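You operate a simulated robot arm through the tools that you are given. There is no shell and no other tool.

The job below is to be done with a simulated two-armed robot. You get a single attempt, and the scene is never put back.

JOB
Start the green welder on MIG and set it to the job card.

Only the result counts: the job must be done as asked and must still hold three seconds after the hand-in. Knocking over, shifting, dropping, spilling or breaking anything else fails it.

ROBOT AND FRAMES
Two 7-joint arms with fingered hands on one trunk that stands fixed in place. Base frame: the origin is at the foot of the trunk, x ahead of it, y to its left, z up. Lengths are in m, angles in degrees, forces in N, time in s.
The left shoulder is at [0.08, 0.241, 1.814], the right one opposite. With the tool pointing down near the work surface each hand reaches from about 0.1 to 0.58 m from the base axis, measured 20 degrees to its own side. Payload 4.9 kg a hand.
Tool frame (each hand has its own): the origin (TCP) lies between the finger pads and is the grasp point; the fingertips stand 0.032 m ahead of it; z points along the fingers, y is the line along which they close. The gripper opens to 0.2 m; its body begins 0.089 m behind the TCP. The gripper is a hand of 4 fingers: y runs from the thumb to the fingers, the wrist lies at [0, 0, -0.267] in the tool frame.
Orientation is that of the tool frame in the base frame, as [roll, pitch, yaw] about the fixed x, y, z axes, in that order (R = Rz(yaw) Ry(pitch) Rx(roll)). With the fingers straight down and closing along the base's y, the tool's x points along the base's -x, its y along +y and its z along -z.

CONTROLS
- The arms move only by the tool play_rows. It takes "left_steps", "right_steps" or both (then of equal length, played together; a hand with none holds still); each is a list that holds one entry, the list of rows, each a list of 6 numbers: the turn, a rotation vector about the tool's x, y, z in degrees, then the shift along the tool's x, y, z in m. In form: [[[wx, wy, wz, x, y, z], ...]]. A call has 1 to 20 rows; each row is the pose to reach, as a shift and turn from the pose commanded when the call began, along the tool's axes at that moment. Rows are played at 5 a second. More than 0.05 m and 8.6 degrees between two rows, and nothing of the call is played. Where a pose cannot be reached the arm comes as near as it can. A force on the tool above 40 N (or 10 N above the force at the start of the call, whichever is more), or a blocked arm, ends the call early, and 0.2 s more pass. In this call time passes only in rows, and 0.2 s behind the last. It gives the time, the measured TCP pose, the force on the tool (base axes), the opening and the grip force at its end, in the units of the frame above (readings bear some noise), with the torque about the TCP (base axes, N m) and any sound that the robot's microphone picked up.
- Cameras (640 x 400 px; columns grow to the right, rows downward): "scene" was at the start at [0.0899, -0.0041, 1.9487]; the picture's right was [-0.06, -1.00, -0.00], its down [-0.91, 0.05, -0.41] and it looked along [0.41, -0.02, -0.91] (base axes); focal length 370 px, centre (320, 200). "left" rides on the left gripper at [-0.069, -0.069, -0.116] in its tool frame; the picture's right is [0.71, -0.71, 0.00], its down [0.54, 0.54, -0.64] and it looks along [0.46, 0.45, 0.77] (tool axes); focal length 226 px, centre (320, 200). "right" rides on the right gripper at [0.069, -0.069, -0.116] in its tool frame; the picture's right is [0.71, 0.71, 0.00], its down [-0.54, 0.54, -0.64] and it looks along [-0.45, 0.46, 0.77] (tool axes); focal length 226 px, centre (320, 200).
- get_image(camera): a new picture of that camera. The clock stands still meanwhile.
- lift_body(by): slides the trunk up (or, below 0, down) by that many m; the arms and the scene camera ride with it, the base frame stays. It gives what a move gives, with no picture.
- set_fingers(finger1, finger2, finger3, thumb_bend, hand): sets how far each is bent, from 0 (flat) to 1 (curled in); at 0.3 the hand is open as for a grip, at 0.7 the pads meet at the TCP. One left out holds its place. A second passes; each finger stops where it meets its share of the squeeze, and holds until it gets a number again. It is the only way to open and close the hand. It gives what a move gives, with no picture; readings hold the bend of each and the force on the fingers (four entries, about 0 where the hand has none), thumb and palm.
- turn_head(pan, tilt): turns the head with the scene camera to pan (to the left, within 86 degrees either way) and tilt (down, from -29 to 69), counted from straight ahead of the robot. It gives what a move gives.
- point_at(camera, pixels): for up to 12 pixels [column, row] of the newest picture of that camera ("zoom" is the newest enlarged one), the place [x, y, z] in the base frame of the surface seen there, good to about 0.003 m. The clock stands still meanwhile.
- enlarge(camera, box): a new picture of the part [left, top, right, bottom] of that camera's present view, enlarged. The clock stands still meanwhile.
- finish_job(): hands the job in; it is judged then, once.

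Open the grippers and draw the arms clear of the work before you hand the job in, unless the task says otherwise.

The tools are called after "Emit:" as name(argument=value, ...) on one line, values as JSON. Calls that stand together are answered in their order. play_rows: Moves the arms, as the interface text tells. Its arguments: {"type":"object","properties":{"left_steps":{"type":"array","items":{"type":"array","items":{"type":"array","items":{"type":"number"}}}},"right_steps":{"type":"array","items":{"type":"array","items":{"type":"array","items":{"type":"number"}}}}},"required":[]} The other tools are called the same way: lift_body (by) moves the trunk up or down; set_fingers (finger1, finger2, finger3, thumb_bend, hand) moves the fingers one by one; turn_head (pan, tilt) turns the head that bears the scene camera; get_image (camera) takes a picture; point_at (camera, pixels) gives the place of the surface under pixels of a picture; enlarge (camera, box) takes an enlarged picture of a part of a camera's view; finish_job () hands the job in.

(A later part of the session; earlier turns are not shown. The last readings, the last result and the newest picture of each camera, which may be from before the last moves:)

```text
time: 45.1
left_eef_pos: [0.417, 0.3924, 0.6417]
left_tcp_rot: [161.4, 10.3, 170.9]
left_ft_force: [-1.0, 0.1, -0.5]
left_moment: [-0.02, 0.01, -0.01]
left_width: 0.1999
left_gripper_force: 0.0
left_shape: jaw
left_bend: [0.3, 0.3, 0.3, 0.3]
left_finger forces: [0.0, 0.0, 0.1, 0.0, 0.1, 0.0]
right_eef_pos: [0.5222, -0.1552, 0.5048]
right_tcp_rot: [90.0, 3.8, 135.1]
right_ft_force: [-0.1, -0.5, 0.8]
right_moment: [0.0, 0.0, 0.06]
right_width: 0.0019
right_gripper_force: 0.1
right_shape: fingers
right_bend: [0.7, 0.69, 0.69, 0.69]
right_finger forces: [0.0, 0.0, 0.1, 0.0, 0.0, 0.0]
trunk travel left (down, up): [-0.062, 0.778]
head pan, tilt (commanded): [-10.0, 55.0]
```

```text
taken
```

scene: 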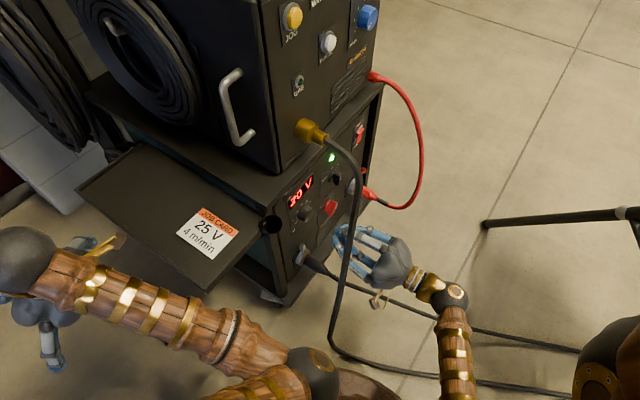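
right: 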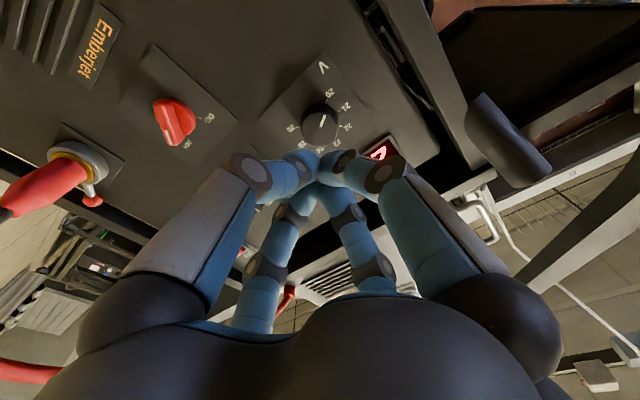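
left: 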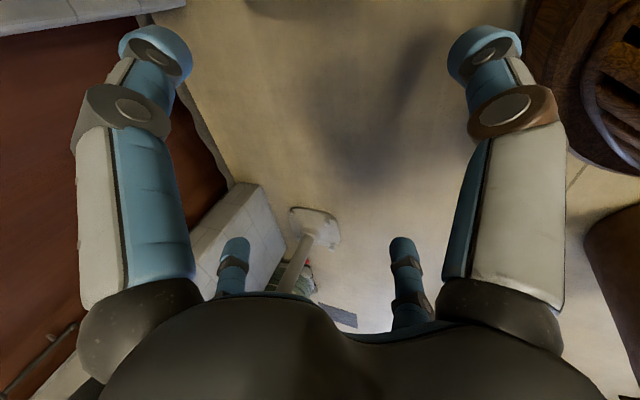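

The knob is seen at (320,120) in line with the tool axis. I open the digits to 0.5 and roll the hand back −50° so that the turning stroke has room.

Emit:
set_fingers(hand="right", finger1=0.5, finger2=0.5, finger3=0.5, thumb_bend=0.5)

Emit:
play_rows(right_steps=[[[0, 0, -8, 0, 0, 0], [0, 0, -16, 0, 0, 0], [0, 0, -24, 0, 0, 0], [0, 0, -32, 0, 0, 0], [0, 0, -40, 0, 0, 0], [0, 0, -48, 0, 0, 0], [0, 0, -56, 0, 0, 0]]])

Emit:
get_image(camera="right")

Emit:
enlarge(camera="right", box=[250, 60, 400, 180])

```text
time: 46.1
left_eef_pos: [0.4178, 0.3916, 0.6416]
left_tcp_rot: [161.6, 10.3, 170.8]
left_ft_force: [0.5, -0.4, 0.8]
left_moment: [-0.01, -0.01, 0.01]
left_width: 0.2004
left_gripper_force: 0.1
left_shape: jaw
left_bend: [0.3, 0.3, 0.3, 0.3]
left_finger forces: [0.0, 0.0, 0.1, 0.1, 0.0, 0.1]
right_eef_pos: [0.5224, -0.1553, 0.5043]
right_tcp_rot: [90.1, 3.9, 135.1]
right_ft_force: [1.5, 0.1, 0.8]
right_moment: [0.0, 0.02, -0.01]
right_width: 0.0687
right_gripper_force: 0.0
right_shape: fingers
right_bend: [0.5, 0.5, 0.5, 0.5]
right_finger forces: [0.0, 0.1, 0.1, 0.0, 0.1, 0.1]
trunk travel left (down, up): [-0.062, 0.778]
head pan, tilt (commanded): [-10.0, 55.0]
```

```text
time: 47.7
left_eef_pos: [0.4178, 0.3901, 0.6448]
left_tcp_rot: [161.3, 10.3, 170.7]
left_ft_force: [0.8, -0.2, -0.5]
left_moment: [0.01, 0.03, -0.01]
left_width: 0.2
left_gripper_force: 0.0
left_shape: jaw
left_bend: [0.3, 0.3, 0.3, 0.3]
left_finger forces: [0.1, 0.0, 0.0, 0.0, 0.0, 0.1]
right_eef_pos: [0.5209, -0.1573, 0.5055]
right_tcp_rot: [89.6, 59.8, 134.7]
right_ft_force: [0.4, 0.1, -0.2]
right_moment: [0.05, 0.01, -0.02]
right_width: 0.0685
right_gripper_force: 0.1
right_shape: fingers
right_bend: [0.5, 0.5, 0.5, 0.5]
right_finger forces: [0.0, 0.0, 0.0, 0.1, 0.0, 0.0]
trunk travel left (down, up): [-0.062, 0.778]
head pan, tilt (commanded): [-10.0, 55.0]
```

```text
taken
```

right: 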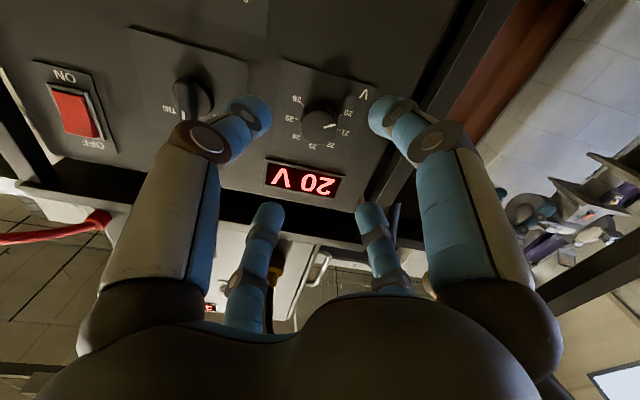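

```text
3.33 times, centred on (325, 120) of right
```

zoom: 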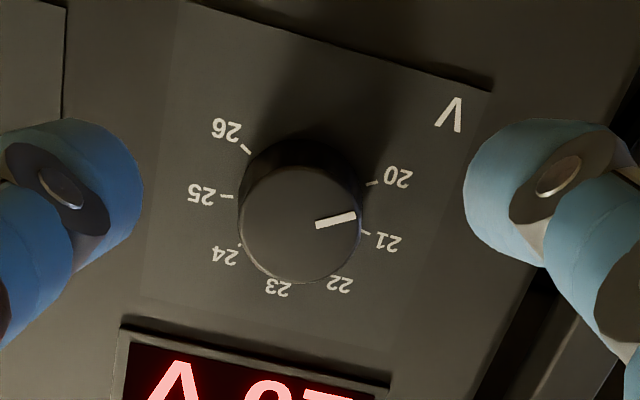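

The view is good; the display reads 20 V with the pointer just past 20. I measure the knob's face centre at about (319,126) to refine the axis.

Emit:
point_at(camera="right", pixels=[[319, 127], [305, 127], [332, 127], [319, 116], [319, 140], [319, 105], [300, 105]])

```text
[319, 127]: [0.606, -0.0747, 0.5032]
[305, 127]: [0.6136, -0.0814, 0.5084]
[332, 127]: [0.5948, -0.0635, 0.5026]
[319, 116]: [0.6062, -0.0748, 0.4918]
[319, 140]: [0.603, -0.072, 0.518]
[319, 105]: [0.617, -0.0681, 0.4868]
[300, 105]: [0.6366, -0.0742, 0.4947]
```

Knob axis: s≈0.481, z≈0.504, face 0.0245 m out, diameter about 0.04 m. I advance 0.095 m with a tiny correction, then check.

Emit:
play_rows(right_steps=[[[0, 0, 0, 0.0003, -0.0008, 0.03], [0, 0, 0, 0.0006, -0.0016, 0.06], [0, 0, 0, 0.0007, -0.0018, 0.08], [0, 0, 0, 0.0007, -0.0018, 0.095]]])

Emit:
enlarge(camera="right", box=[230, 80, 410, 260])

Emit:
get_image(camera="scene")

```text
time: 48.7
left_eef_pos: [0.4184, 0.3923, 0.6419]
left_tcp_rot: [161.6, 10.2, 170.9]
left_ft_force: [0.5, -0.6, 0.2]
left_moment: [0.0, -0.03, -0.03]
left_width: 0.1999
left_gripper_force: 0.0
left_shape: jaw
left_bend: [0.3, 0.3, 0.3, 0.3]
left_finger forces: [0.0, 0.0, 0.0, 0.1, 0.0, 0.0]
right_eef_pos: [0.5912, -0.0884, 0.503]
right_tcp_rot: [90.1, 59.8, 135.1]
right_ft_force: [0.7, 0.3, -0.1]
right_moment: [0.02, 0.03, 0.01]
right_width: 0.0689
right_gripper_force: 0.2
right_shape: fingers
right_bend: [0.5, 0.5, 0.5, 0.5]
right_finger forces: [0.1, 0.0, 0.0, 0.0, 0.1, 0.0]
trunk travel left (down, up): [-0.062, 0.778]
head pan, tilt (commanded): [-10.0, 55.0]
```

```text
2.22 times, centred on (320, 170) of right
```

zoom: 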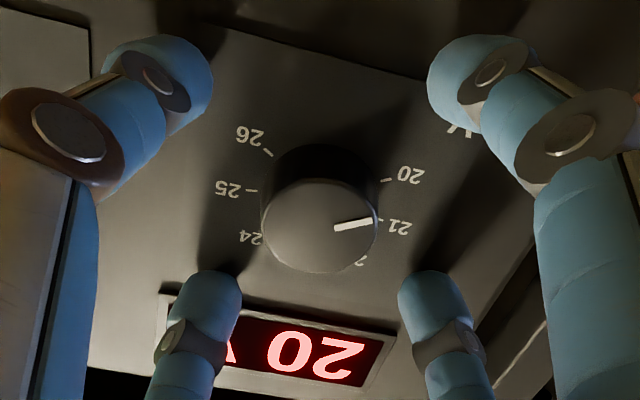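

```text
taken
```

scene: 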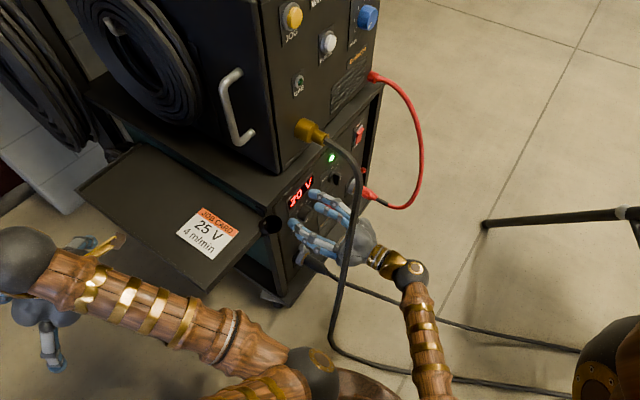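

The four digits stand evenly round the V knob with no contact. I close them on it.

Emit:
set_fingers(hand="right", finger1=0.65, finger2=0.65, finger3=0.65, thumb_bend=0.65)

Emit:
enlarge(camera="right", box=[230, 80, 410, 260])

```text
time: 49.7
left_eef_pos: [0.4182, 0.3925, 0.6425]
left_tcp_rot: [161.5, 10.2, 170.8]
left_ft_force: [0.7, 0.5, 0.2]
left_moment: [0.01, -0.01, 0.05]
left_width: 0.1999
left_gripper_force: 0.0
left_shape: jaw
left_bend: [0.3, 0.3, 0.3, 0.3]
left_finger forces: [0.1, 0.1, 0.1, 0.1, 0.0, 0.0]
right_eef_pos: [0.5901, -0.0894, 0.5035]
right_tcp_rot: [90.0, 60.0, 135.2]
right_ft_force: [-0.2, 0.2, 0.5]
right_moment: [0.03, -0.01, 0.03]
right_width: 0.0226
right_gripper_force: 6.3
right_shape: fingers
right_bend: [0.63, 0.62, 0.62, 0.64]
right_finger forces: [2.4, 3.7, 3.4, 0.1, 3.6, 0.1]
trunk travel left (down, up): [-0.062, 0.778]
head pan, tilt (commanded): [-10.0, 55.0]
```

```text
2.22 times, centred on (320, 170) of right
```

zoom: 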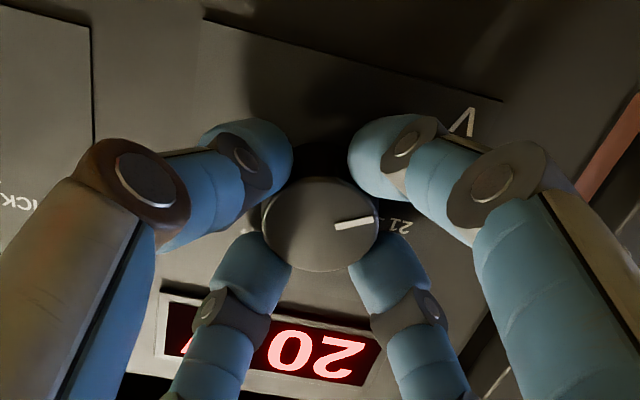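

A light even grip, 2-4 N each. I tighten it slightly and turn clockwise 88°.

Emit:
set_fingers(hand="right", finger1=0.68, finger2=0.68, finger3=0.68, thumb_bend=0.68)

Emit:
play_rows(right_steps=[[[0, 0, 8, 0, 0, 0], [0, 0, 16, 0, 0, 0], [0, 0, 24, 0, 0, 0], [0, 0, 32, 0, 0, 0], [0, 0, 40, 0, 0, 0], [0, 0, 48, 0, 0, 0], [0, 0, 56, 0, 0, 0], [0, 0, 64, 0, 0, 0], [0, 0, 72, 0, 0, 0], [0, 0, 80, 0, 0, 0], [0, 0, 88, 0, 0, 0]]])

Emit:
get_image(camera="right")

Emit:
get_image(camera="scene")

```text
time: 50.7
left_eef_pos: [0.4184, 0.3912, 0.6425]
left_tcp_rot: [161.5, 10.2, 170.7]
left_ft_force: [0.2, -0.1, 0.0]
left_moment: [0.01, 0.02, -0.02]
left_width: 0.2
left_gripper_force: 0.0
left_shape: jaw
left_bend: [0.3, 0.3, 0.3, 0.3]
left_finger forces: [0.0, 0.0, 0.0, 0.0, 0.1, 0.0]
right_eef_pos: [0.5905, -0.0889, 0.5035]
right_tcp_rot: [89.9, 59.9, 135.1]
right_ft_force: [-0.7, -1.7, -0.9]
right_moment: [0.01, -0.01, -0.04]
right_width: 0.0215
right_gripper_force: 15.4
right_shape: fingers
right_bend: [0.64, 0.63, 0.63, 0.65]
right_finger forces: [6.0, 7.4, 7.1, 0.0, 8.9, 0.0]
trunk travel left (down, up): [-0.062, 0.778]
head pan, tilt (commanded): [-10.0, 55.0]
```

```text
time: 53.1
left_eef_pos: [0.4168, 0.392, 0.6426]
left_tcp_rot: [161.6, 10.2, 170.9]
left_ft_force: [-1.4, 0.8, 0.2]
left_moment: [0.01, 0.01, 0.01]
left_width: 0.2
left_gripper_force: 0.1
left_shape: jaw
left_bend: [0.3, 0.3, 0.3, 0.3]
left_finger forces: [0.1, 0.1, 0.0, 0.1, 0.0, 0.0]
right_eef_pos: [0.5898, -0.0877, 0.5031]
right_tcp_rot: [90.0, -28.3, 135.1]
right_ft_force: [-8.3, 1.8, 1.0]
right_moment: [0.02, -0.08, 0.28]
right_width: 0.0219
right_gripper_force: 16.1
right_shape: fingers
right_bend: [0.64, 0.63, 0.64, 0.65]
right_finger forces: [9.1, 7.5, 6.1, 0.0, 9.6, 0.0]
trunk travel left (down, up): [-0.062, 0.778]
head pan, tilt (commanded): [-10.0, 55.0]
```

```text
taken
```

right: 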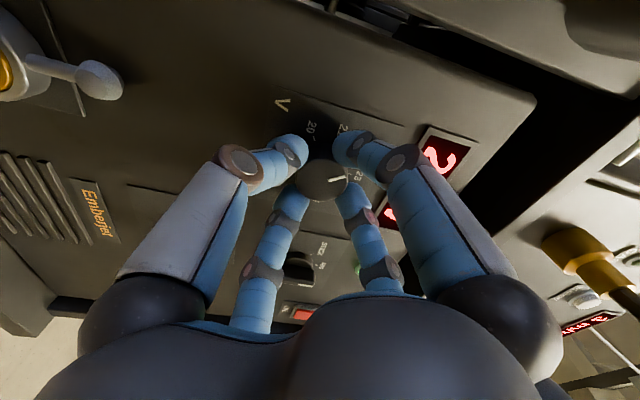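

```text
taken
```

scene: 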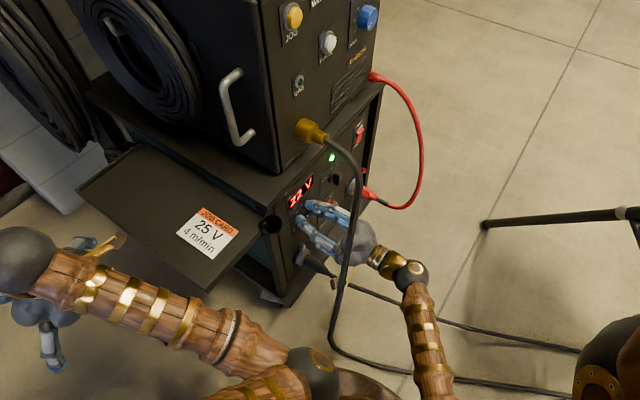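

The knob followed the hand (mark still beside the same finger). I read the display in the scene view.

Emit:
enlarge(camera="scene", box=[260, 140, 400, 260])

Emit:
enlarge(camera="right", box=[260, 80, 500, 260])

```text
3.33 times, centred on (330, 200) of scene
```

zoom: 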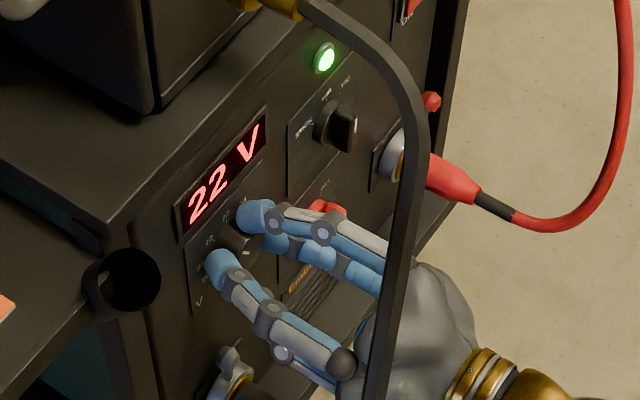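

```text
2.22 times, centred on (380, 170) of right
```

zoom: 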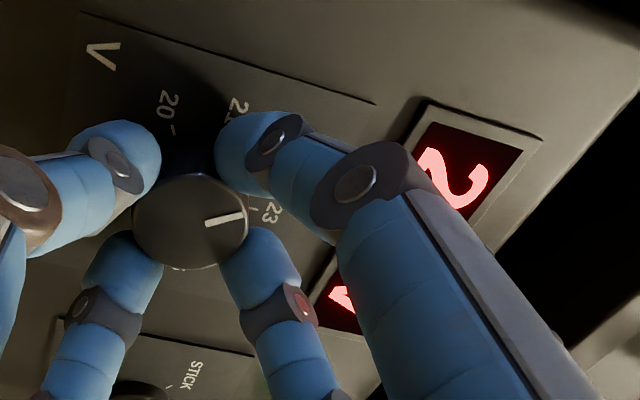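

Display reads 22 V after 88°, so about 43° per volt; roughly 110° more is needed. I open, roll the hand back −88° around the knob, and grip again.

Emit:
set_fingers(hand="right", finger1=0.5, finger2=0.5, finger3=0.5, thumb_bend=0.5)

Emit:
play_rows(right_steps=[[[0, 0, -8, 0, 0, -0.003], [0, 0, -16, 0, 0, -0.003], [0, 0, -24, 0, 0, -0.003], [0, 0, -32, 0, 0, -0.003], [0, 0, -40, 0, 0, -0.003], [0, 0, -48, 0, 0, -0.003], [0, 0, -56, 0, 0, -0.003], [0, 0, -64, 0, 0, -0.003], [0, 0, -72, 0, 0, -0.003], [0, 0, -80, 0, 0, -0.003], [0, 0, -88, 0, 0, -0.003], [0, 0, -88, 0, 0, 0]]])

Emit:
enlarge(camera="right", box=[230, 80, 410, 260])

```text
time: 54.1
left_eef_pos: [0.4173, 0.3927, 0.6415]
left_tcp_rot: [161.5, 10.2, 170.8]
left_ft_force: [-0.2, -0.8, -0.4]
left_moment: [0.01, -0.01, 0.01]
left_width: 0.1998
left_gripper_force: 0.1
left_shape: jaw
left_bend: [0.3, 0.3, 0.3, 0.3]
left_finger forces: [0.0, 0.1, 0.0, 0.1, 0.1, 0.0]
right_eef_pos: [0.5903, -0.089, 0.5043]
right_tcp_rot: [90.1, -28.1, 135.0]
right_ft_force: [0.2, 0.0, -1.3]
right_moment: [-0.03, 0.02, -0.02]
right_width: 0.0691
right_gripper_force: 0.1
right_shape: fingers
right_bend: [0.5, 0.5, 0.5, 0.5]
right_finger forces: [0.1, 0.0, 0.0, 0.0, 0.0, 0.0]
trunk travel left (down, up): [-0.062, 0.778]
head pan, tilt (commanded): [-10.0, 55.0]
```

```text
time: 56.7
left_eef_pos: [0.4173, 0.3919, 0.6419]
left_tcp_rot: [161.4, 10.3, 170.8]
left_ft_force: [-0.3, 0.3, 0.5]
left_moment: [-0.01, -0.02, -0.02]
left_width: 0.2001
left_gripper_force: 0.1
left_shape: jaw
left_bend: [0.3, 0.3, 0.3, 0.3]
left_finger forces: [0.0, 0.0, 0.0, 0.0, 0.1, 0.0]
right_eef_pos: [0.5902, -0.0887, 0.5025]
right_tcp_rot: [90.1, 59.9, 135.1]
right_ft_force: [0.7, -0.1, 0.4]
right_moment: [0.0, 0.0, 0.03]
right_width: 0.0686
right_gripper_force: 0.0
right_shape: fingers
right_bend: [0.5, 0.5, 0.5, 0.5]
right_finger forces: [0.0, 0.1, 0.0, 0.1, 0.1, 0.1]
trunk travel left (down, up): [-0.062, 0.778]
head pan, tilt (commanded): [-10.0, 55.0]
```

```text
2.22 times, centred on (320, 170) of right
```

zoom: 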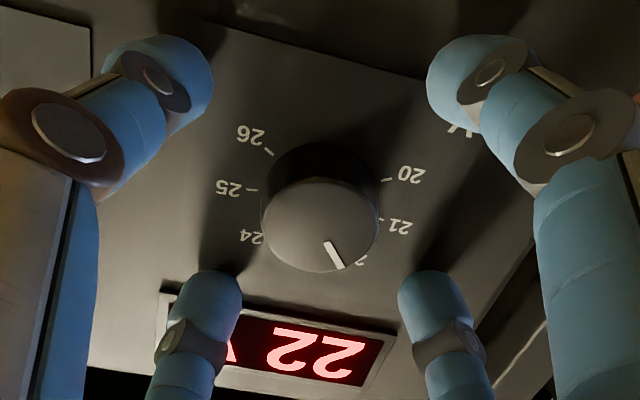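

The knob stayed at 22 with the pointer between 22 and 23. I grip again and turn another 88°.

Emit:
set_fingers(hand="right", finger1=0.68, finger2=0.68, finger3=0.68, thumb_bend=0.68)

Emit:
play_rows(right_steps=[[[0, 0, 8, 0, 0, 0], [0, 0, 16, 0, 0, 0], [0, 0, 24, 0, 0, 0], [0, 0, 32, 0, 0, 0], [0, 0, 40, 0, 0, 0], [0, 0, 48, 0, 0, 0], [0, 0, 56, 0, 0, 0], [0, 0, 64, 0, 0, 0], [0, 0, 72, 0, 0, 0], [0, 0, 80, 0, 0, 0], [0, 0, 88, 0, 0, 0]]])

Emit:
enlarge(camera="scene", box=[260, 140, 400, 260])

Emit:
enlarge(camera="right", box=[260, 80, 500, 260])

```text
time: 57.7
left_eef_pos: [0.4172, 0.3921, 0.6413]
left_tcp_rot: [161.5, 10.0, 170.8]
left_ft_force: [0.3, 0.7, -0.2]
left_moment: [0.02, 0.01, -0.01]
left_width: 0.2
left_gripper_force: 0.0
left_shape: jaw
left_bend: [0.3, 0.3, 0.3, 0.3]
left_finger forces: [0.0, 0.0, 0.1, 0.1, 0.0, 0.0]
right_eef_pos: [0.591, -0.0885, 0.5032]
right_tcp_rot: [90.0, 60.0, 135.1]
right_ft_force: [-1.0, -3.1, 0.4]
right_moment: [-0.03, -0.02, 0.02]
right_width: 0.0215
right_gripper_force: 15.5
right_shape: fingers
right_bend: [0.64, 0.63, 0.63, 0.65]
right_finger forces: [6.3, 8.0, 7.3, 0.1, 9.0, 0.2]
trunk travel left (down, up): [-0.062, 0.778]
head pan, tilt (commanded): [-10.0, 55.0]
```

```text
time: 60.1
left_eef_pos: [0.4173, 0.3927, 0.6416]
left_tcp_rot: [161.4, 10.2, 170.9]
left_ft_force: [0.2, 0.4, -0.9]
left_moment: [0.05, 0.0, 0.0]
left_width: 0.2001
left_gripper_force: 0.1
left_shape: jaw
left_bend: [0.3, 0.3, 0.3, 0.3]
left_finger forces: [0.1, 0.1, 0.0, 0.1, 0.0, 0.0]
right_eef_pos: [0.5899, -0.0886, 0.503]
right_tcp_rot: [90.0, -28.3, 135.2]
right_ft_force: [-10.8, -0.6, 1.9]
right_moment: [0.07, -0.06, 0.29]
right_width: 0.0218
right_gripper_force: 16.2
right_shape: fingers
right_bend: [0.63, 0.63, 0.64, 0.65]
right_finger forces: [9.7, 7.8, 5.7, 0.1, 10.4, 0.0]
trunk travel left (down, up): [-0.062, 0.778]
head pan, tilt (commanded): [-10.0, 55.0]
```

```text
3.33 times, centred on (330, 200) of scene
```

zoom: 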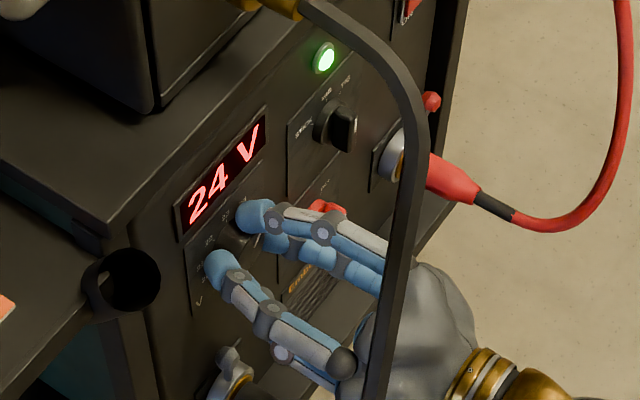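

```text
2.22 times, centred on (380, 170) of right
```

zoom: 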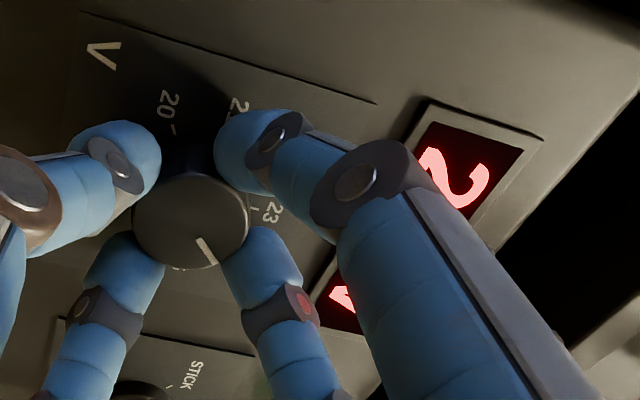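

Display now 24 V. I continue with the same grip by 12° more and read again.

Emit:
play_rows(right_steps=[[[0, 0, 4, 0, 0, 0], [0, 0, 8, 0, 0, 0], [0, 0, 12, 0, 0, 0]]])

Emit:
enlarge(camera="scene", box=[260, 140, 400, 260])

```text
time: 60.9
left_eef_pos: [0.4167, 0.3928, 0.6414]
left_tcp_rot: [161.6, 10.3, 170.7]
left_ft_force: [-0.2, 0.2, -0.1]
left_moment: [-0.04, 0.02, 0.0]
left_width: 0.2002
left_gripper_force: 0.2
left_shape: jaw
left_bend: [0.3, 0.3, 0.3, 0.3]
left_finger forces: [0.0, 0.1, 0.1, 0.0, 0.0, 0.1]
right_eef_pos: [0.59, -0.0873, 0.5037]
right_tcp_rot: [90.0, -40.1, 135.1]
right_ft_force: [-11.0, 1.8, 3.8]
right_moment: [0.11, -0.1, 0.39]
right_width: 0.0217
right_gripper_force: 16.7
right_shape: fingers
right_bend: [0.63, 0.63, 0.64, 0.65]
right_finger forces: [9.9, 7.4, 5.4, 0.0, 10.7, 0.1]
trunk travel left (down, up): [-0.062, 0.778]
head pan, tilt (commanded): [-10.0, 55.0]
```

```text
3.33 times, centred on (330, 200) of scene
```

zoom: 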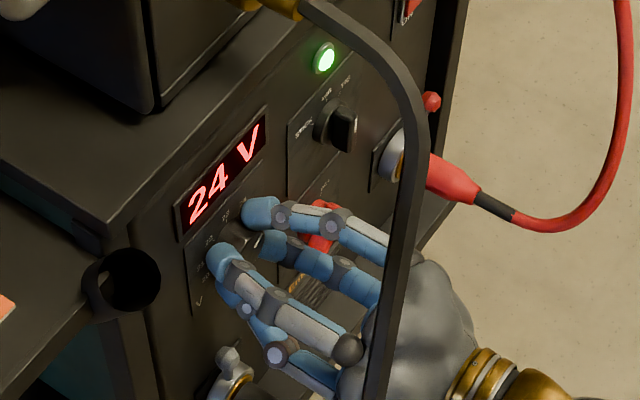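

Still 24 V. I turn another 8° and look again.

Emit:
play_rows(right_steps=[[[0, 0, 4, 0, 0, 0], [0, 0, 8, 0, 0, 0]]])

Emit:
enlarge(camera="scene", box=[260, 140, 400, 260])

Emit:
enlarge(camera="right", box=[240, 80, 420, 240])

```text
time: 61.5
left_eef_pos: [0.4174, 0.3924, 0.6412]
left_tcp_rot: [161.5, 10.3, 170.8]
left_ft_force: [0.7, 0.3, -0.4]
left_moment: [-0.03, 0.01, 0.0]
left_width: 0.2
left_gripper_force: 0.0
left_shape: jaw
left_bend: [0.3, 0.3, 0.3, 0.3]
left_finger forces: [0.0, 0.0, 0.1, 0.0, 0.0, 0.1]
right_eef_pos: [0.5894, -0.0887, 0.5036]
right_tcp_rot: [90.0, -48.2, 135.1]
right_ft_force: [-10.6, 1.8, 3.1]
right_moment: [0.11, -0.11, 0.4]
right_width: 0.0218
right_gripper_force: 16.9
right_shape: fingers
right_bend: [0.63, 0.63, 0.64, 0.65]
right_finger forces: [9.9, 7.1, 5.2, 0.1, 11.4, 0.0]
trunk travel left (down, up): [-0.062, 0.778]
head pan, tilt (commanded): [-10.0, 55.0]
```

```text
3.33 times, centred on (330, 200) of scene
```

zoom: 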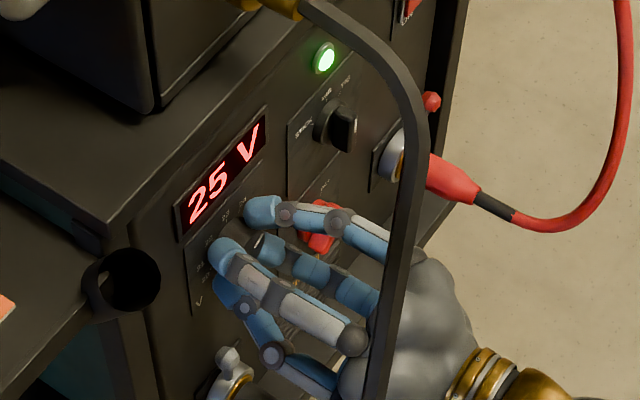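

```text
2.50 times, centred on (330, 160) of right
```

zoom: 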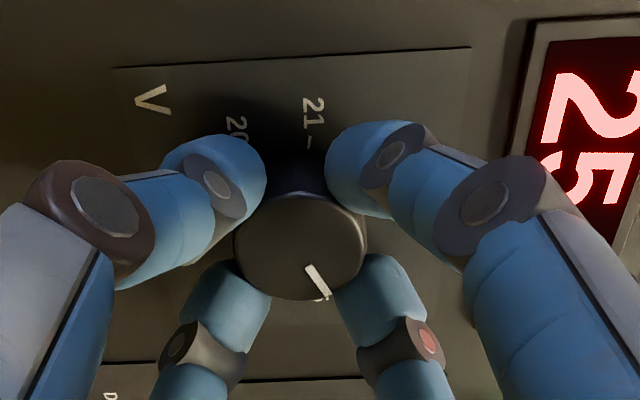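

Display flipped to 25 V, after 196° total; by pointer arithmetic the value is just about 24.5-24.7, so I turn a further 14° to centre it on 25.

Emit:
play_rows(right_steps=[[[0, 0, 5, 0, 0, 0], [0, 0, 10, 0, 0, 0], [0, 0, 14, 0, 0, 0]]])

Emit:
set_fingers(hand="right", finger1=0.5, finger2=0.5, finger3=0.5, thumb_bend=0.5)

Emit:
enlarge(camera="right", box=[220, 60, 440, 240])

Emit:
enlarge(camera="scene", box=[260, 140, 400, 260])

```text
time: 62.3
left_eef_pos: [0.4178, 0.3921, 0.6419]
left_tcp_rot: [161.5, 10.4, 170.7]
left_ft_force: [-0.1, -0.1, -0.6]
left_moment: [-0.02, 0.0, 0.0]
left_width: 0.2002
left_gripper_force: 0.1
left_shape: jaw
left_bend: [0.3, 0.3, 0.3, 0.3]
left_finger forces: [0.1, 0.0, 0.0, 0.0, 0.0, 0.0]
right_eef_pos: [0.5895, -0.0887, 0.5045]
right_tcp_rot: [90.0, -62.2, 135.2]
right_ft_force: [-10.7, 2.6, 5.0]
right_moment: [0.16, -0.11, 0.37]
right_width: 0.022
right_gripper_force: 17.1
right_shape: fingers
right_bend: [0.63, 0.63, 0.64, 0.64]
right_finger forces: [9.5, 6.6, 5.5, 0.0, 12.3, 0.0]
trunk travel left (down, up): [-0.062, 0.778]
head pan, tilt (commanded): [-10.0, 55.0]
```

```text
time: 63.3
left_eef_pos: [0.4188, 0.3919, 0.6425]
left_tcp_rot: [161.4, 10.2, 170.8]
left_ft_force: [-0.1, -0.1, 0.2]
left_moment: [-0.02, 0.0, -0.03]
left_width: 0.1997
left_gripper_force: 0.0
left_shape: jaw
left_bend: [0.3, 0.3, 0.3, 0.3]
left_finger forces: [0.0, 0.0, 0.1, 0.0, 0.0, 0.0]
right_eef_pos: [0.5901, -0.0896, 0.5044]
right_tcp_rot: [90.0, -62.2, 135.0]
right_ft_force: [0.6, -0.2, 0.7]
right_moment: [0.01, 0.01, -0.01]
right_width: 0.0688
right_gripper_force: 0.0
right_shape: fingers
right_bend: [0.5, 0.5, 0.5, 0.5]
right_finger forces: [0.0, 0.0, 0.0, 0.0, 0.1, 0.1]
trunk travel left (down, up): [-0.062, 0.778]
head pan, tilt (commanded): [-10.0, 55.0]
```

```text
2.22 times, centred on (330, 150) of right
```

zoom: 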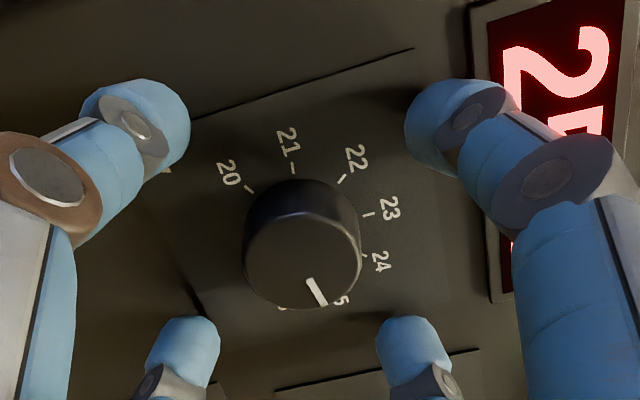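

```text
3.33 times, centred on (330, 200) of scene
```

zoom: 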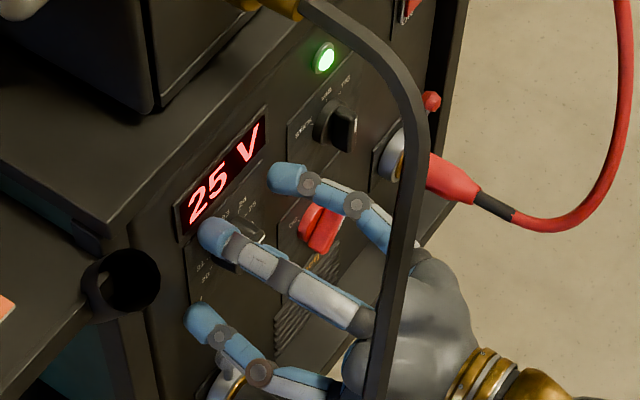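

Display holds 25 V after release. I back the hand straight off 0.1 m and check the pointer against the 25 tick.

Emit:
play_rows(right_steps=[[[0, 0, 0, 0, 0, -0.02], [0, 0, 0, 0, 0, -0.05], [0, 0, 0, 0, 0, -0.08], [0, 0, 0, 0, 0, -0.1]]])

Emit:
enlarge(camera="right", box=[240, 60, 420, 200])

Emit:
get_image(camera="scene")

```text
time: 64.3
left_eef_pos: [0.4182, 0.3912, 0.6404]
left_tcp_rot: [161.5, 10.2, 170.8]
left_ft_force: [0.2, 0.1, 0.1]
left_moment: [0.01, 0.0, -0.01]
left_width: 0.2001
left_gripper_force: 0.0
left_shape: jaw
left_bend: [0.3, 0.3, 0.3, 0.3]
left_finger forces: [0.0, 0.0, 0.0, 0.0, 0.0, 0.1]
right_eef_pos: [0.5195, -0.1613, 0.5032]
right_tcp_rot: [90.1, -62.1, 135.2]
right_ft_force: [0.3, -0.3, -0.6]
right_moment: [-0.04, -0.01, 0.0]
right_width: 0.0689
right_gripper_force: 0.0
right_shape: fingers
right_bend: [0.5, 0.5, 0.5, 0.5]
right_finger forces: [0.1, 0.0, 0.0, 0.0, 0.0, 0.1]
trunk travel left (down, up): [-0.062, 0.778]
head pan, tilt (commanded): [-10.0, 55.0]
```

```text
2.86 times, centred on (330, 130) of right
```

zoom: 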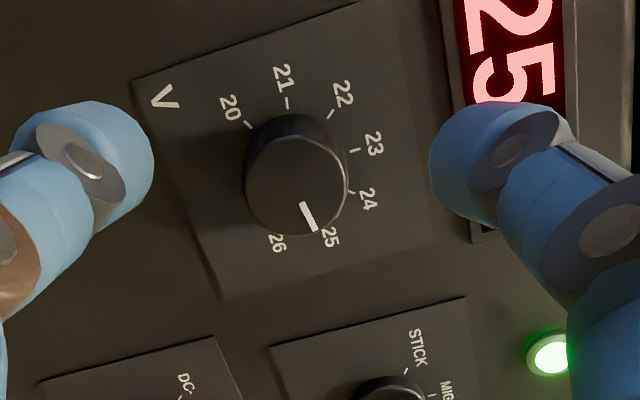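

```text
taken
```

scene: 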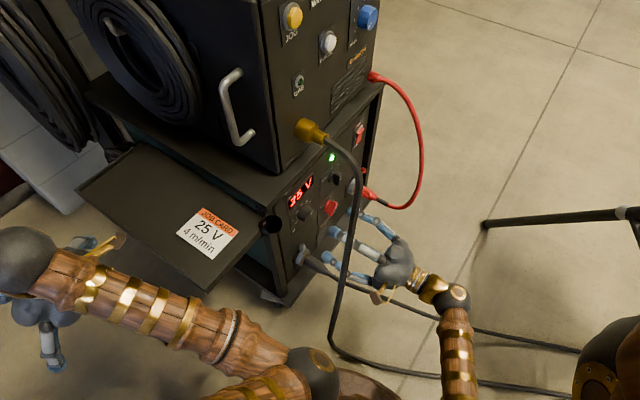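

The pointer sits at about 24.9 by the 25 tick, display 25 V. Now I draw the hand back and to the right (s≈0.66, 0.28 m off the panel) while rolling it back −90°, clear of both cables, before raising the trunk for the feeder's blue knob.

Emit:
play_rows(right_steps=[[[0, 0, -7.5, -0.007, 0.0131, -0.0111], [0, 0, -15, -0.014, 0.0263, -0.0222], [0, 0, -22.5, -0.021, 0.0394, -0.0333], [0, 0, -30, -0.028, 0.0526, -0.0443], [0, 0, -37.5, -0.035, 0.0657, -0.0554], [0, 0, -45, -0.042, 0.0789, -0.0665], [0, 0, -52.5, -0.0489, 0.092, -0.0776], [0, 0, -60, -0.0559, 0.1051, -0.0887], [0, 0, -67.5, -0.0629, 0.1183, -0.0998], [0, 0, -75, -0.0699, 0.1314, -0.1108], [0, 0, -82.5, -0.0769, 0.1446, -0.1219], [0, 0, -90, -0.0839, 0.1577, -0.133]]])

Emit:
get_image(camera="scene")

Emit:
enlarge(camera="scene", box=[260, 140, 400, 260])

```text
time: 66.9
left_eef_pos: [0.4175, 0.3919, 0.6417]
left_tcp_rot: [161.6, 10.3, 170.8]
left_ft_force: [0.6, 0.3, 0.7]
left_moment: [0.02, -0.02, 0.01]
left_width: 0.1999
left_gripper_force: 0.1
left_shape: jaw
left_bend: [0.3, 0.3, 0.3, 0.3]
left_finger forces: [0.0, 0.0, 0.0, 0.1, 0.0, 0.1]
right_eef_pos: [0.5533, -0.3796, 0.5026]
right_tcp_rot: [90.0, 28.0, 135.1]
right_ft_force: [-0.1, -0.5, -0.1]
right_moment: [-0.01, 0.0, 0.0]
right_width: 0.0685
right_gripper_force: 0.1
right_shape: fingers
right_bend: [0.5, 0.5, 0.5, 0.5]
right_finger forces: [0.0, 0.1, 0.1, 0.0, 0.0, 0.0]
trunk travel left (down, up): [-0.062, 0.778]
head pan, tilt (commanded): [-10.0, 55.0]
```

```text
taken
```

scene: 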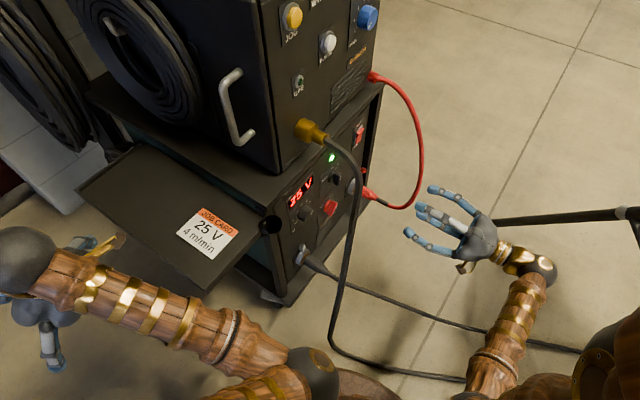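

```text
3.33 times, centred on (330, 200) of scene
```

zoom: 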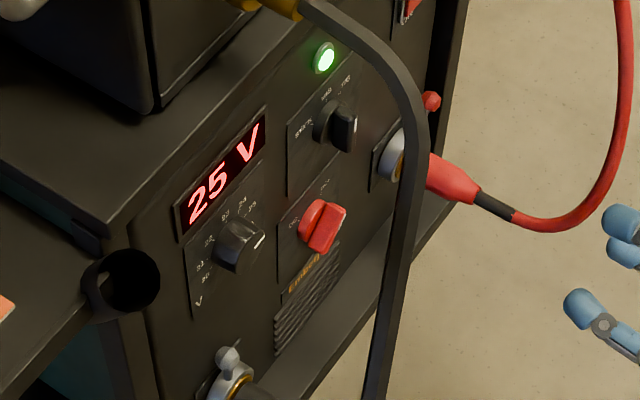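

All lower settings hold (25 V, MIG, DC+). I raise the trunk by 0.36 to bring the right hand level with the feeder.

Emit:
lift_body(by=0.36)

Emit:
get_image(camera="right")

Emit:
get_image(camera="scene")

```text
time: 70.4
left_eef_pos: [0.4189, 0.3927, 1.0011]
left_tcp_rot: [161.4, 10.2, 170.8]
left_ft_force: [-0.2, 1.0, 0.2]
left_moment: [-0.01, 0.05, 0.02]
left_width: 0.1999
left_gripper_force: 0.0
left_shape: jaw
left_bend: [0.3, 0.3, 0.3, 0.3]
left_finger forces: [0.0, 0.1, 0.0, 0.0, 0.0, 0.0]
right_eef_pos: [0.5508, -0.3799, 0.8622]
right_tcp_rot: [90.0, 27.9, 135.1]
right_ft_force: [0.1, 0.2, -0.2]
right_moment: [-0.01, -0.01, 0.01]
right_width: 0.0689
right_gripper_force: 0.0
right_shape: fingers
right_bend: [0.5, 0.5, 0.5, 0.5]
right_finger forces: [0.0, 0.0, 0.0, 0.0, 0.0, 0.0]
trunk travel left (down, up): [-0.422, 0.418]
head pan, tilt (commanded): [-10.0, 55.0]
```

```text
taken
```

right: 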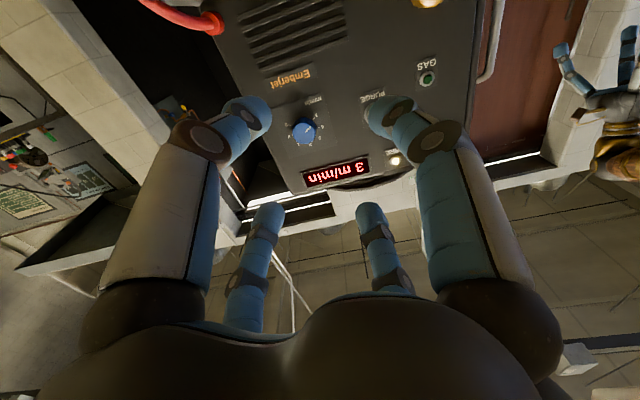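

```text
taken
```

scene: 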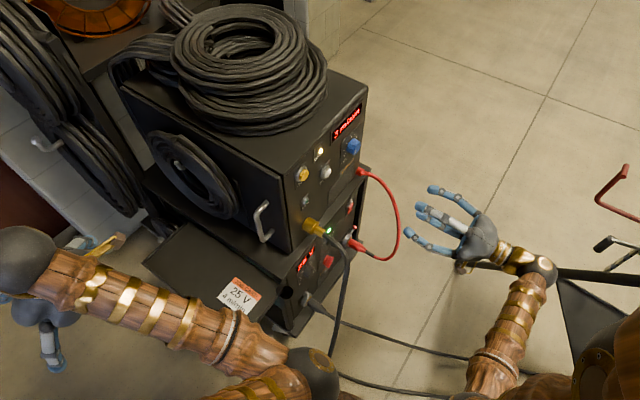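

The feeder display reads 3 m/min; the blue knob is at (303,130). I measure its face and enlarge it.

Emit:
point_at(camera="right", pixels=[[303, 130], [303, 122], [303, 138], [296, 130], [311, 130], [330, 110], [290, 110], [303, 112]])

Emit:
enlarge(camera="right", box=[250, 80, 370, 190])

```text
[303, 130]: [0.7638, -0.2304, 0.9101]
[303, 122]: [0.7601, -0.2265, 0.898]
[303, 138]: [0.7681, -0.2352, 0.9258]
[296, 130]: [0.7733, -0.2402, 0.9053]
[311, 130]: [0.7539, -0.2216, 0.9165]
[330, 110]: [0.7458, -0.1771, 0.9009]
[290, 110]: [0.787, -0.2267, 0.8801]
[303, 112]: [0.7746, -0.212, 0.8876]
```

```text
3.64 times, centred on (310, 135) of right
```

zoom: 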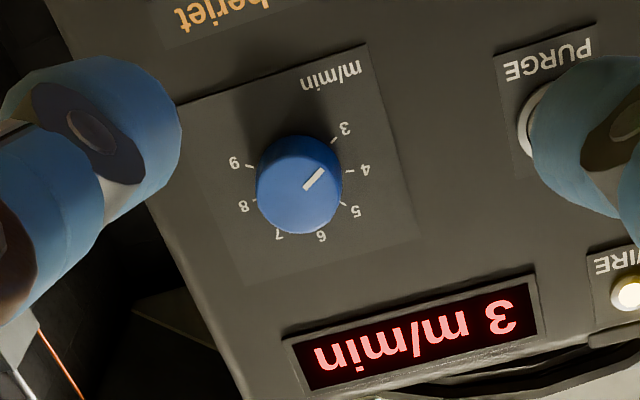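

Blue knob axis: s≈0.7025, z≈0.915, face about 0.022 m out. I move to 0.14 m in front of it.

Emit:
play_rows(right_steps=[[[0, 0, 0, -0.0128, 0.0051, 0.0277], [0, 0, 0, -0.0256, 0.0103, 0.0554], [0, 0, 0, -0.0384, 0.0154, 0.0832], [0, 0, 0, -0.0512, 0.0206, 0.1109], [0, 0, 0, -0.064, 0.0257, 0.1386]]])

Emit:
get_image(camera="right")

Emit:
enlarge(camera="right", box=[260, 70, 380, 180])

Emit:
point_at(camera="right", pixels=[[320, 128], [310, 128], [330, 128], [320, 118], [320, 138], [350, 105], [290, 105]])

```text
time: 71.6
left_eef_pos: [0.4179, 0.3918, 1.0021]
left_tcp_rot: [161.6, 10.3, 170.8]
left_ft_force: [-0.3, 0.8, 0.0]
left_moment: [0.0, -0.01, -0.01]
left_width: 0.1998
left_gripper_force: 0.0
left_shape: jaw
left_bend: [0.3, 0.3, 0.3, 0.3]
left_finger forces: [0.0, 0.0, 0.0, 0.0, 0.1, 0.1]
right_eef_pos: [0.6833, -0.3131, 0.9152]
right_tcp_rot: [90.1, 27.7, 135.1]
right_ft_force: [0.2, 0.4, 0.0]
right_moment: [-0.03, 0.0, -0.02]
right_width: 0.0686
right_gripper_force: 0.0
right_shape: fingers
right_bend: [0.5, 0.5, 0.5, 0.5]
right_finger forces: [0.1, 0.1, 0.1, 0.0, 0.1, 0.0]
trunk travel left (down, up): [-0.422, 0.418]
head pan, tilt (commanded): [-10.0, 55.0]
```

```text
taken
```

right: 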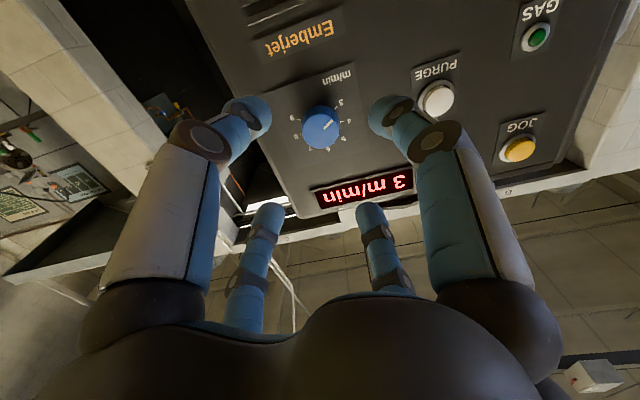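

```text
3.64 times, centred on (320, 125) of right
```

zoom: 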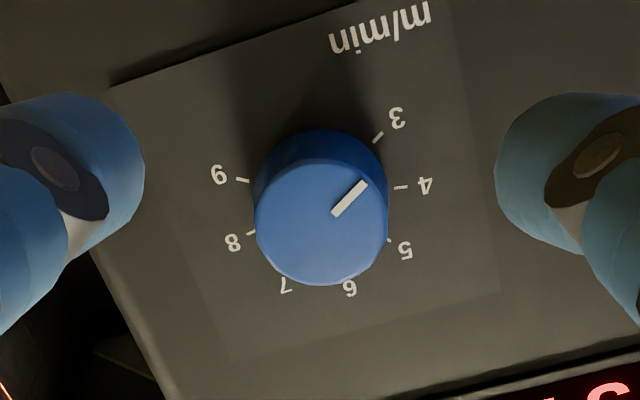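

```text
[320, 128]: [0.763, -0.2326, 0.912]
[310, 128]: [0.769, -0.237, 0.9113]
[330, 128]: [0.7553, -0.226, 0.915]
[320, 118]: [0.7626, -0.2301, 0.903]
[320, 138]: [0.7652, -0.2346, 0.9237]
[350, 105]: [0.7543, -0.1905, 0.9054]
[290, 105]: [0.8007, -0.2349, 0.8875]
```

The knob is on the tool axis; its pointer is at 3 and the ticks are 40° apart. I advance 0.09 m to straddle it.

Emit:
play_rows(right_steps=[[[0, 0, 0, 0, 0, 0.03], [0, 0, 0, 0, 0, 0.06], [0, 0, 0, 0, 0, 0.078], [0, 0, 0, 0, 0, 0.09]]])

Emit:
enlarge(camera="right", box=[230, 80, 410, 260])

Emit:
enlarge(camera="scene", box=[280, 70, 460, 250])

```text
time: 72.6
left_eef_pos: [0.4184, 0.3934, 1.0019]
left_tcp_rot: [161.5, 10.2, 170.8]
left_ft_force: [-0.2, -0.4, 0.4]
left_moment: [-0.01, 0.02, 0.01]
left_width: 0.1999
left_gripper_force: 0.0
left_shape: jaw
left_bend: [0.3, 0.3, 0.3, 0.3]
left_finger forces: [0.0, 0.0, 0.0, 0.1, 0.0, 0.0]
right_eef_pos: [0.7449, -0.2489, 0.9147]
right_tcp_rot: [90.1, 27.9, 135.0]
right_ft_force: [-0.5, 0.9, 0.1]
right_moment: [0.01, 0.03, 0.0]
right_width: 0.0688
right_gripper_force: 0.1
right_shape: fingers
right_bend: [0.5, 0.5, 0.5, 0.5]
right_finger forces: [0.0, 0.0, 0.0, 0.1, 0.0, 0.1]
trunk travel left (down, up): [-0.422, 0.418]
head pan, tilt (commanded): [-10.0, 55.0]
```

```text
2.22 times, centred on (320, 170) of right
```

zoom: 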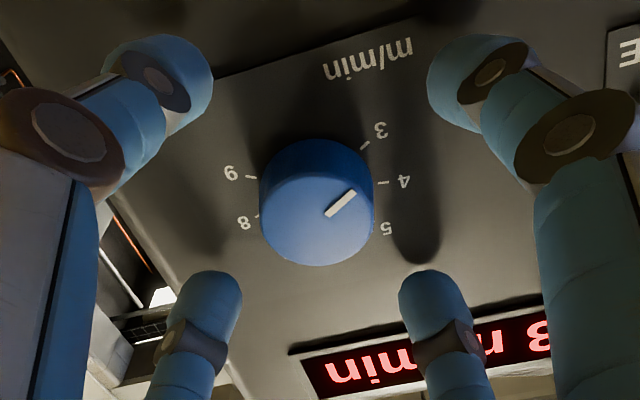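

```text
2.22 times, centred on (370, 160) of scene
```

zoom: 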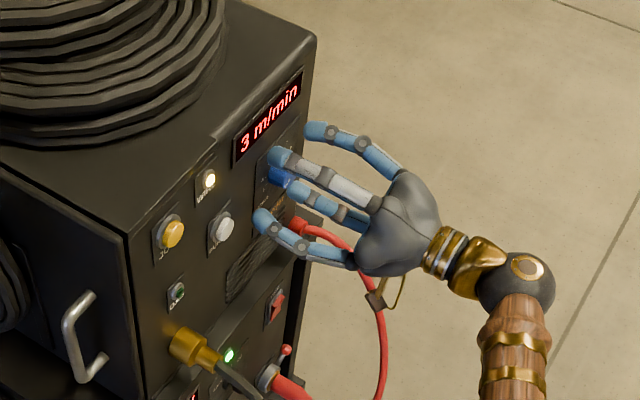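

The digits surround the blue knob with no contact force. I close on it and turn clockwise 40°.

Emit:
set_fingers(hand="right", finger1=0.68, finger2=0.68, finger3=0.68, thumb_bend=0.68)

Emit:
play_rows(right_steps=[[[0, 0, 8, 0, 0, 0], [0, 0, 16, 0, 0, 0], [0, 0, 24, 0, 0, 0], [0, 0, 32, 0, 0, 0], [0, 0, 40, 0, 0, 0]]])

Emit:
enlarge(camera="right", box=[230, 80, 410, 260])

Emit:
enlarge(camera="scene", box=[280, 70, 460, 250])

```text
time: 73.6
left_eef_pos: [0.4184, 0.3924, 1.0025]
left_tcp_rot: [161.5, 10.2, 170.8]
left_ft_force: [-0.5, 0.6, 0.0]
left_moment: [0.0, 0.05, 0.0]
left_width: 0.2001
left_gripper_force: 0.0
left_shape: jaw
left_bend: [0.3, 0.3, 0.3, 0.3]
left_finger forces: [0.0, 0.0, 0.0, 0.0, 0.1, 0.1]
right_eef_pos: [0.7455, -0.2507, 0.9154]
right_tcp_rot: [90.0, 28.0, 135.1]
right_ft_force: [1.2, -1.4, -2.1]
right_moment: [0.0, 0.06, -0.09]
right_width: 0.0211
right_gripper_force: 14.8
right_shape: fingers
right_bend: [0.64, 0.63, 0.63, 0.65]
right_finger forces: [5.4, 7.0, 7.6, 0.0, 9.1, 0.1]
trunk travel left (down, up): [-0.422, 0.418]
head pan, tilt (commanded): [-10.0, 55.0]
```

```text
time: 74.8
left_eef_pos: [0.4179, 0.3914, 1.0012]
left_tcp_rot: [161.5, 10.2, 170.8]
left_ft_force: [-1.8, -1.6, -0.4]
left_moment: [0.0, 0.03, -0.03]
left_width: 0.1999
left_gripper_force: 0.1
left_shape: jaw
left_bend: [0.3, 0.3, 0.3, 0.3]
left_finger forces: [0.1, 0.1, 0.1, 0.0, 0.0, 0.0]
right_eef_pos: [0.7443, -0.2494, 0.9156]
right_tcp_rot: [90.0, -12.1, 135.2]
right_ft_force: [-3.8, -0.4, 1.0]
right_moment: [0.05, -0.05, 0.05]
right_width: 0.0212
right_gripper_force: 15.0
right_shape: fingers
right_bend: [0.64, 0.63, 0.63, 0.65]
right_finger forces: [6.8, 8.6, 7.0, 0.1, 8.3, 0.1]
trunk travel left (down, up): [-0.422, 0.418]
head pan, tilt (commanded): [-10.0, 55.0]
```

```text
2.22 times, centred on (320, 170) of right
```

zoom: 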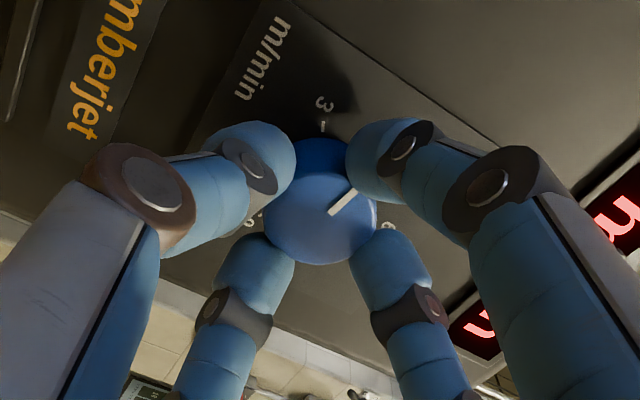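

```text
2.22 times, centred on (370, 160) of scene
```

zoom: 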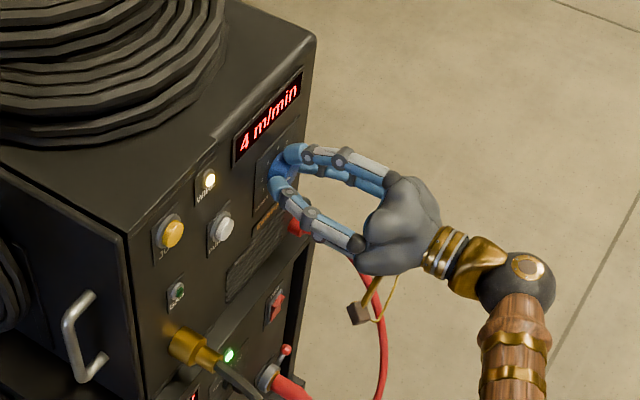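

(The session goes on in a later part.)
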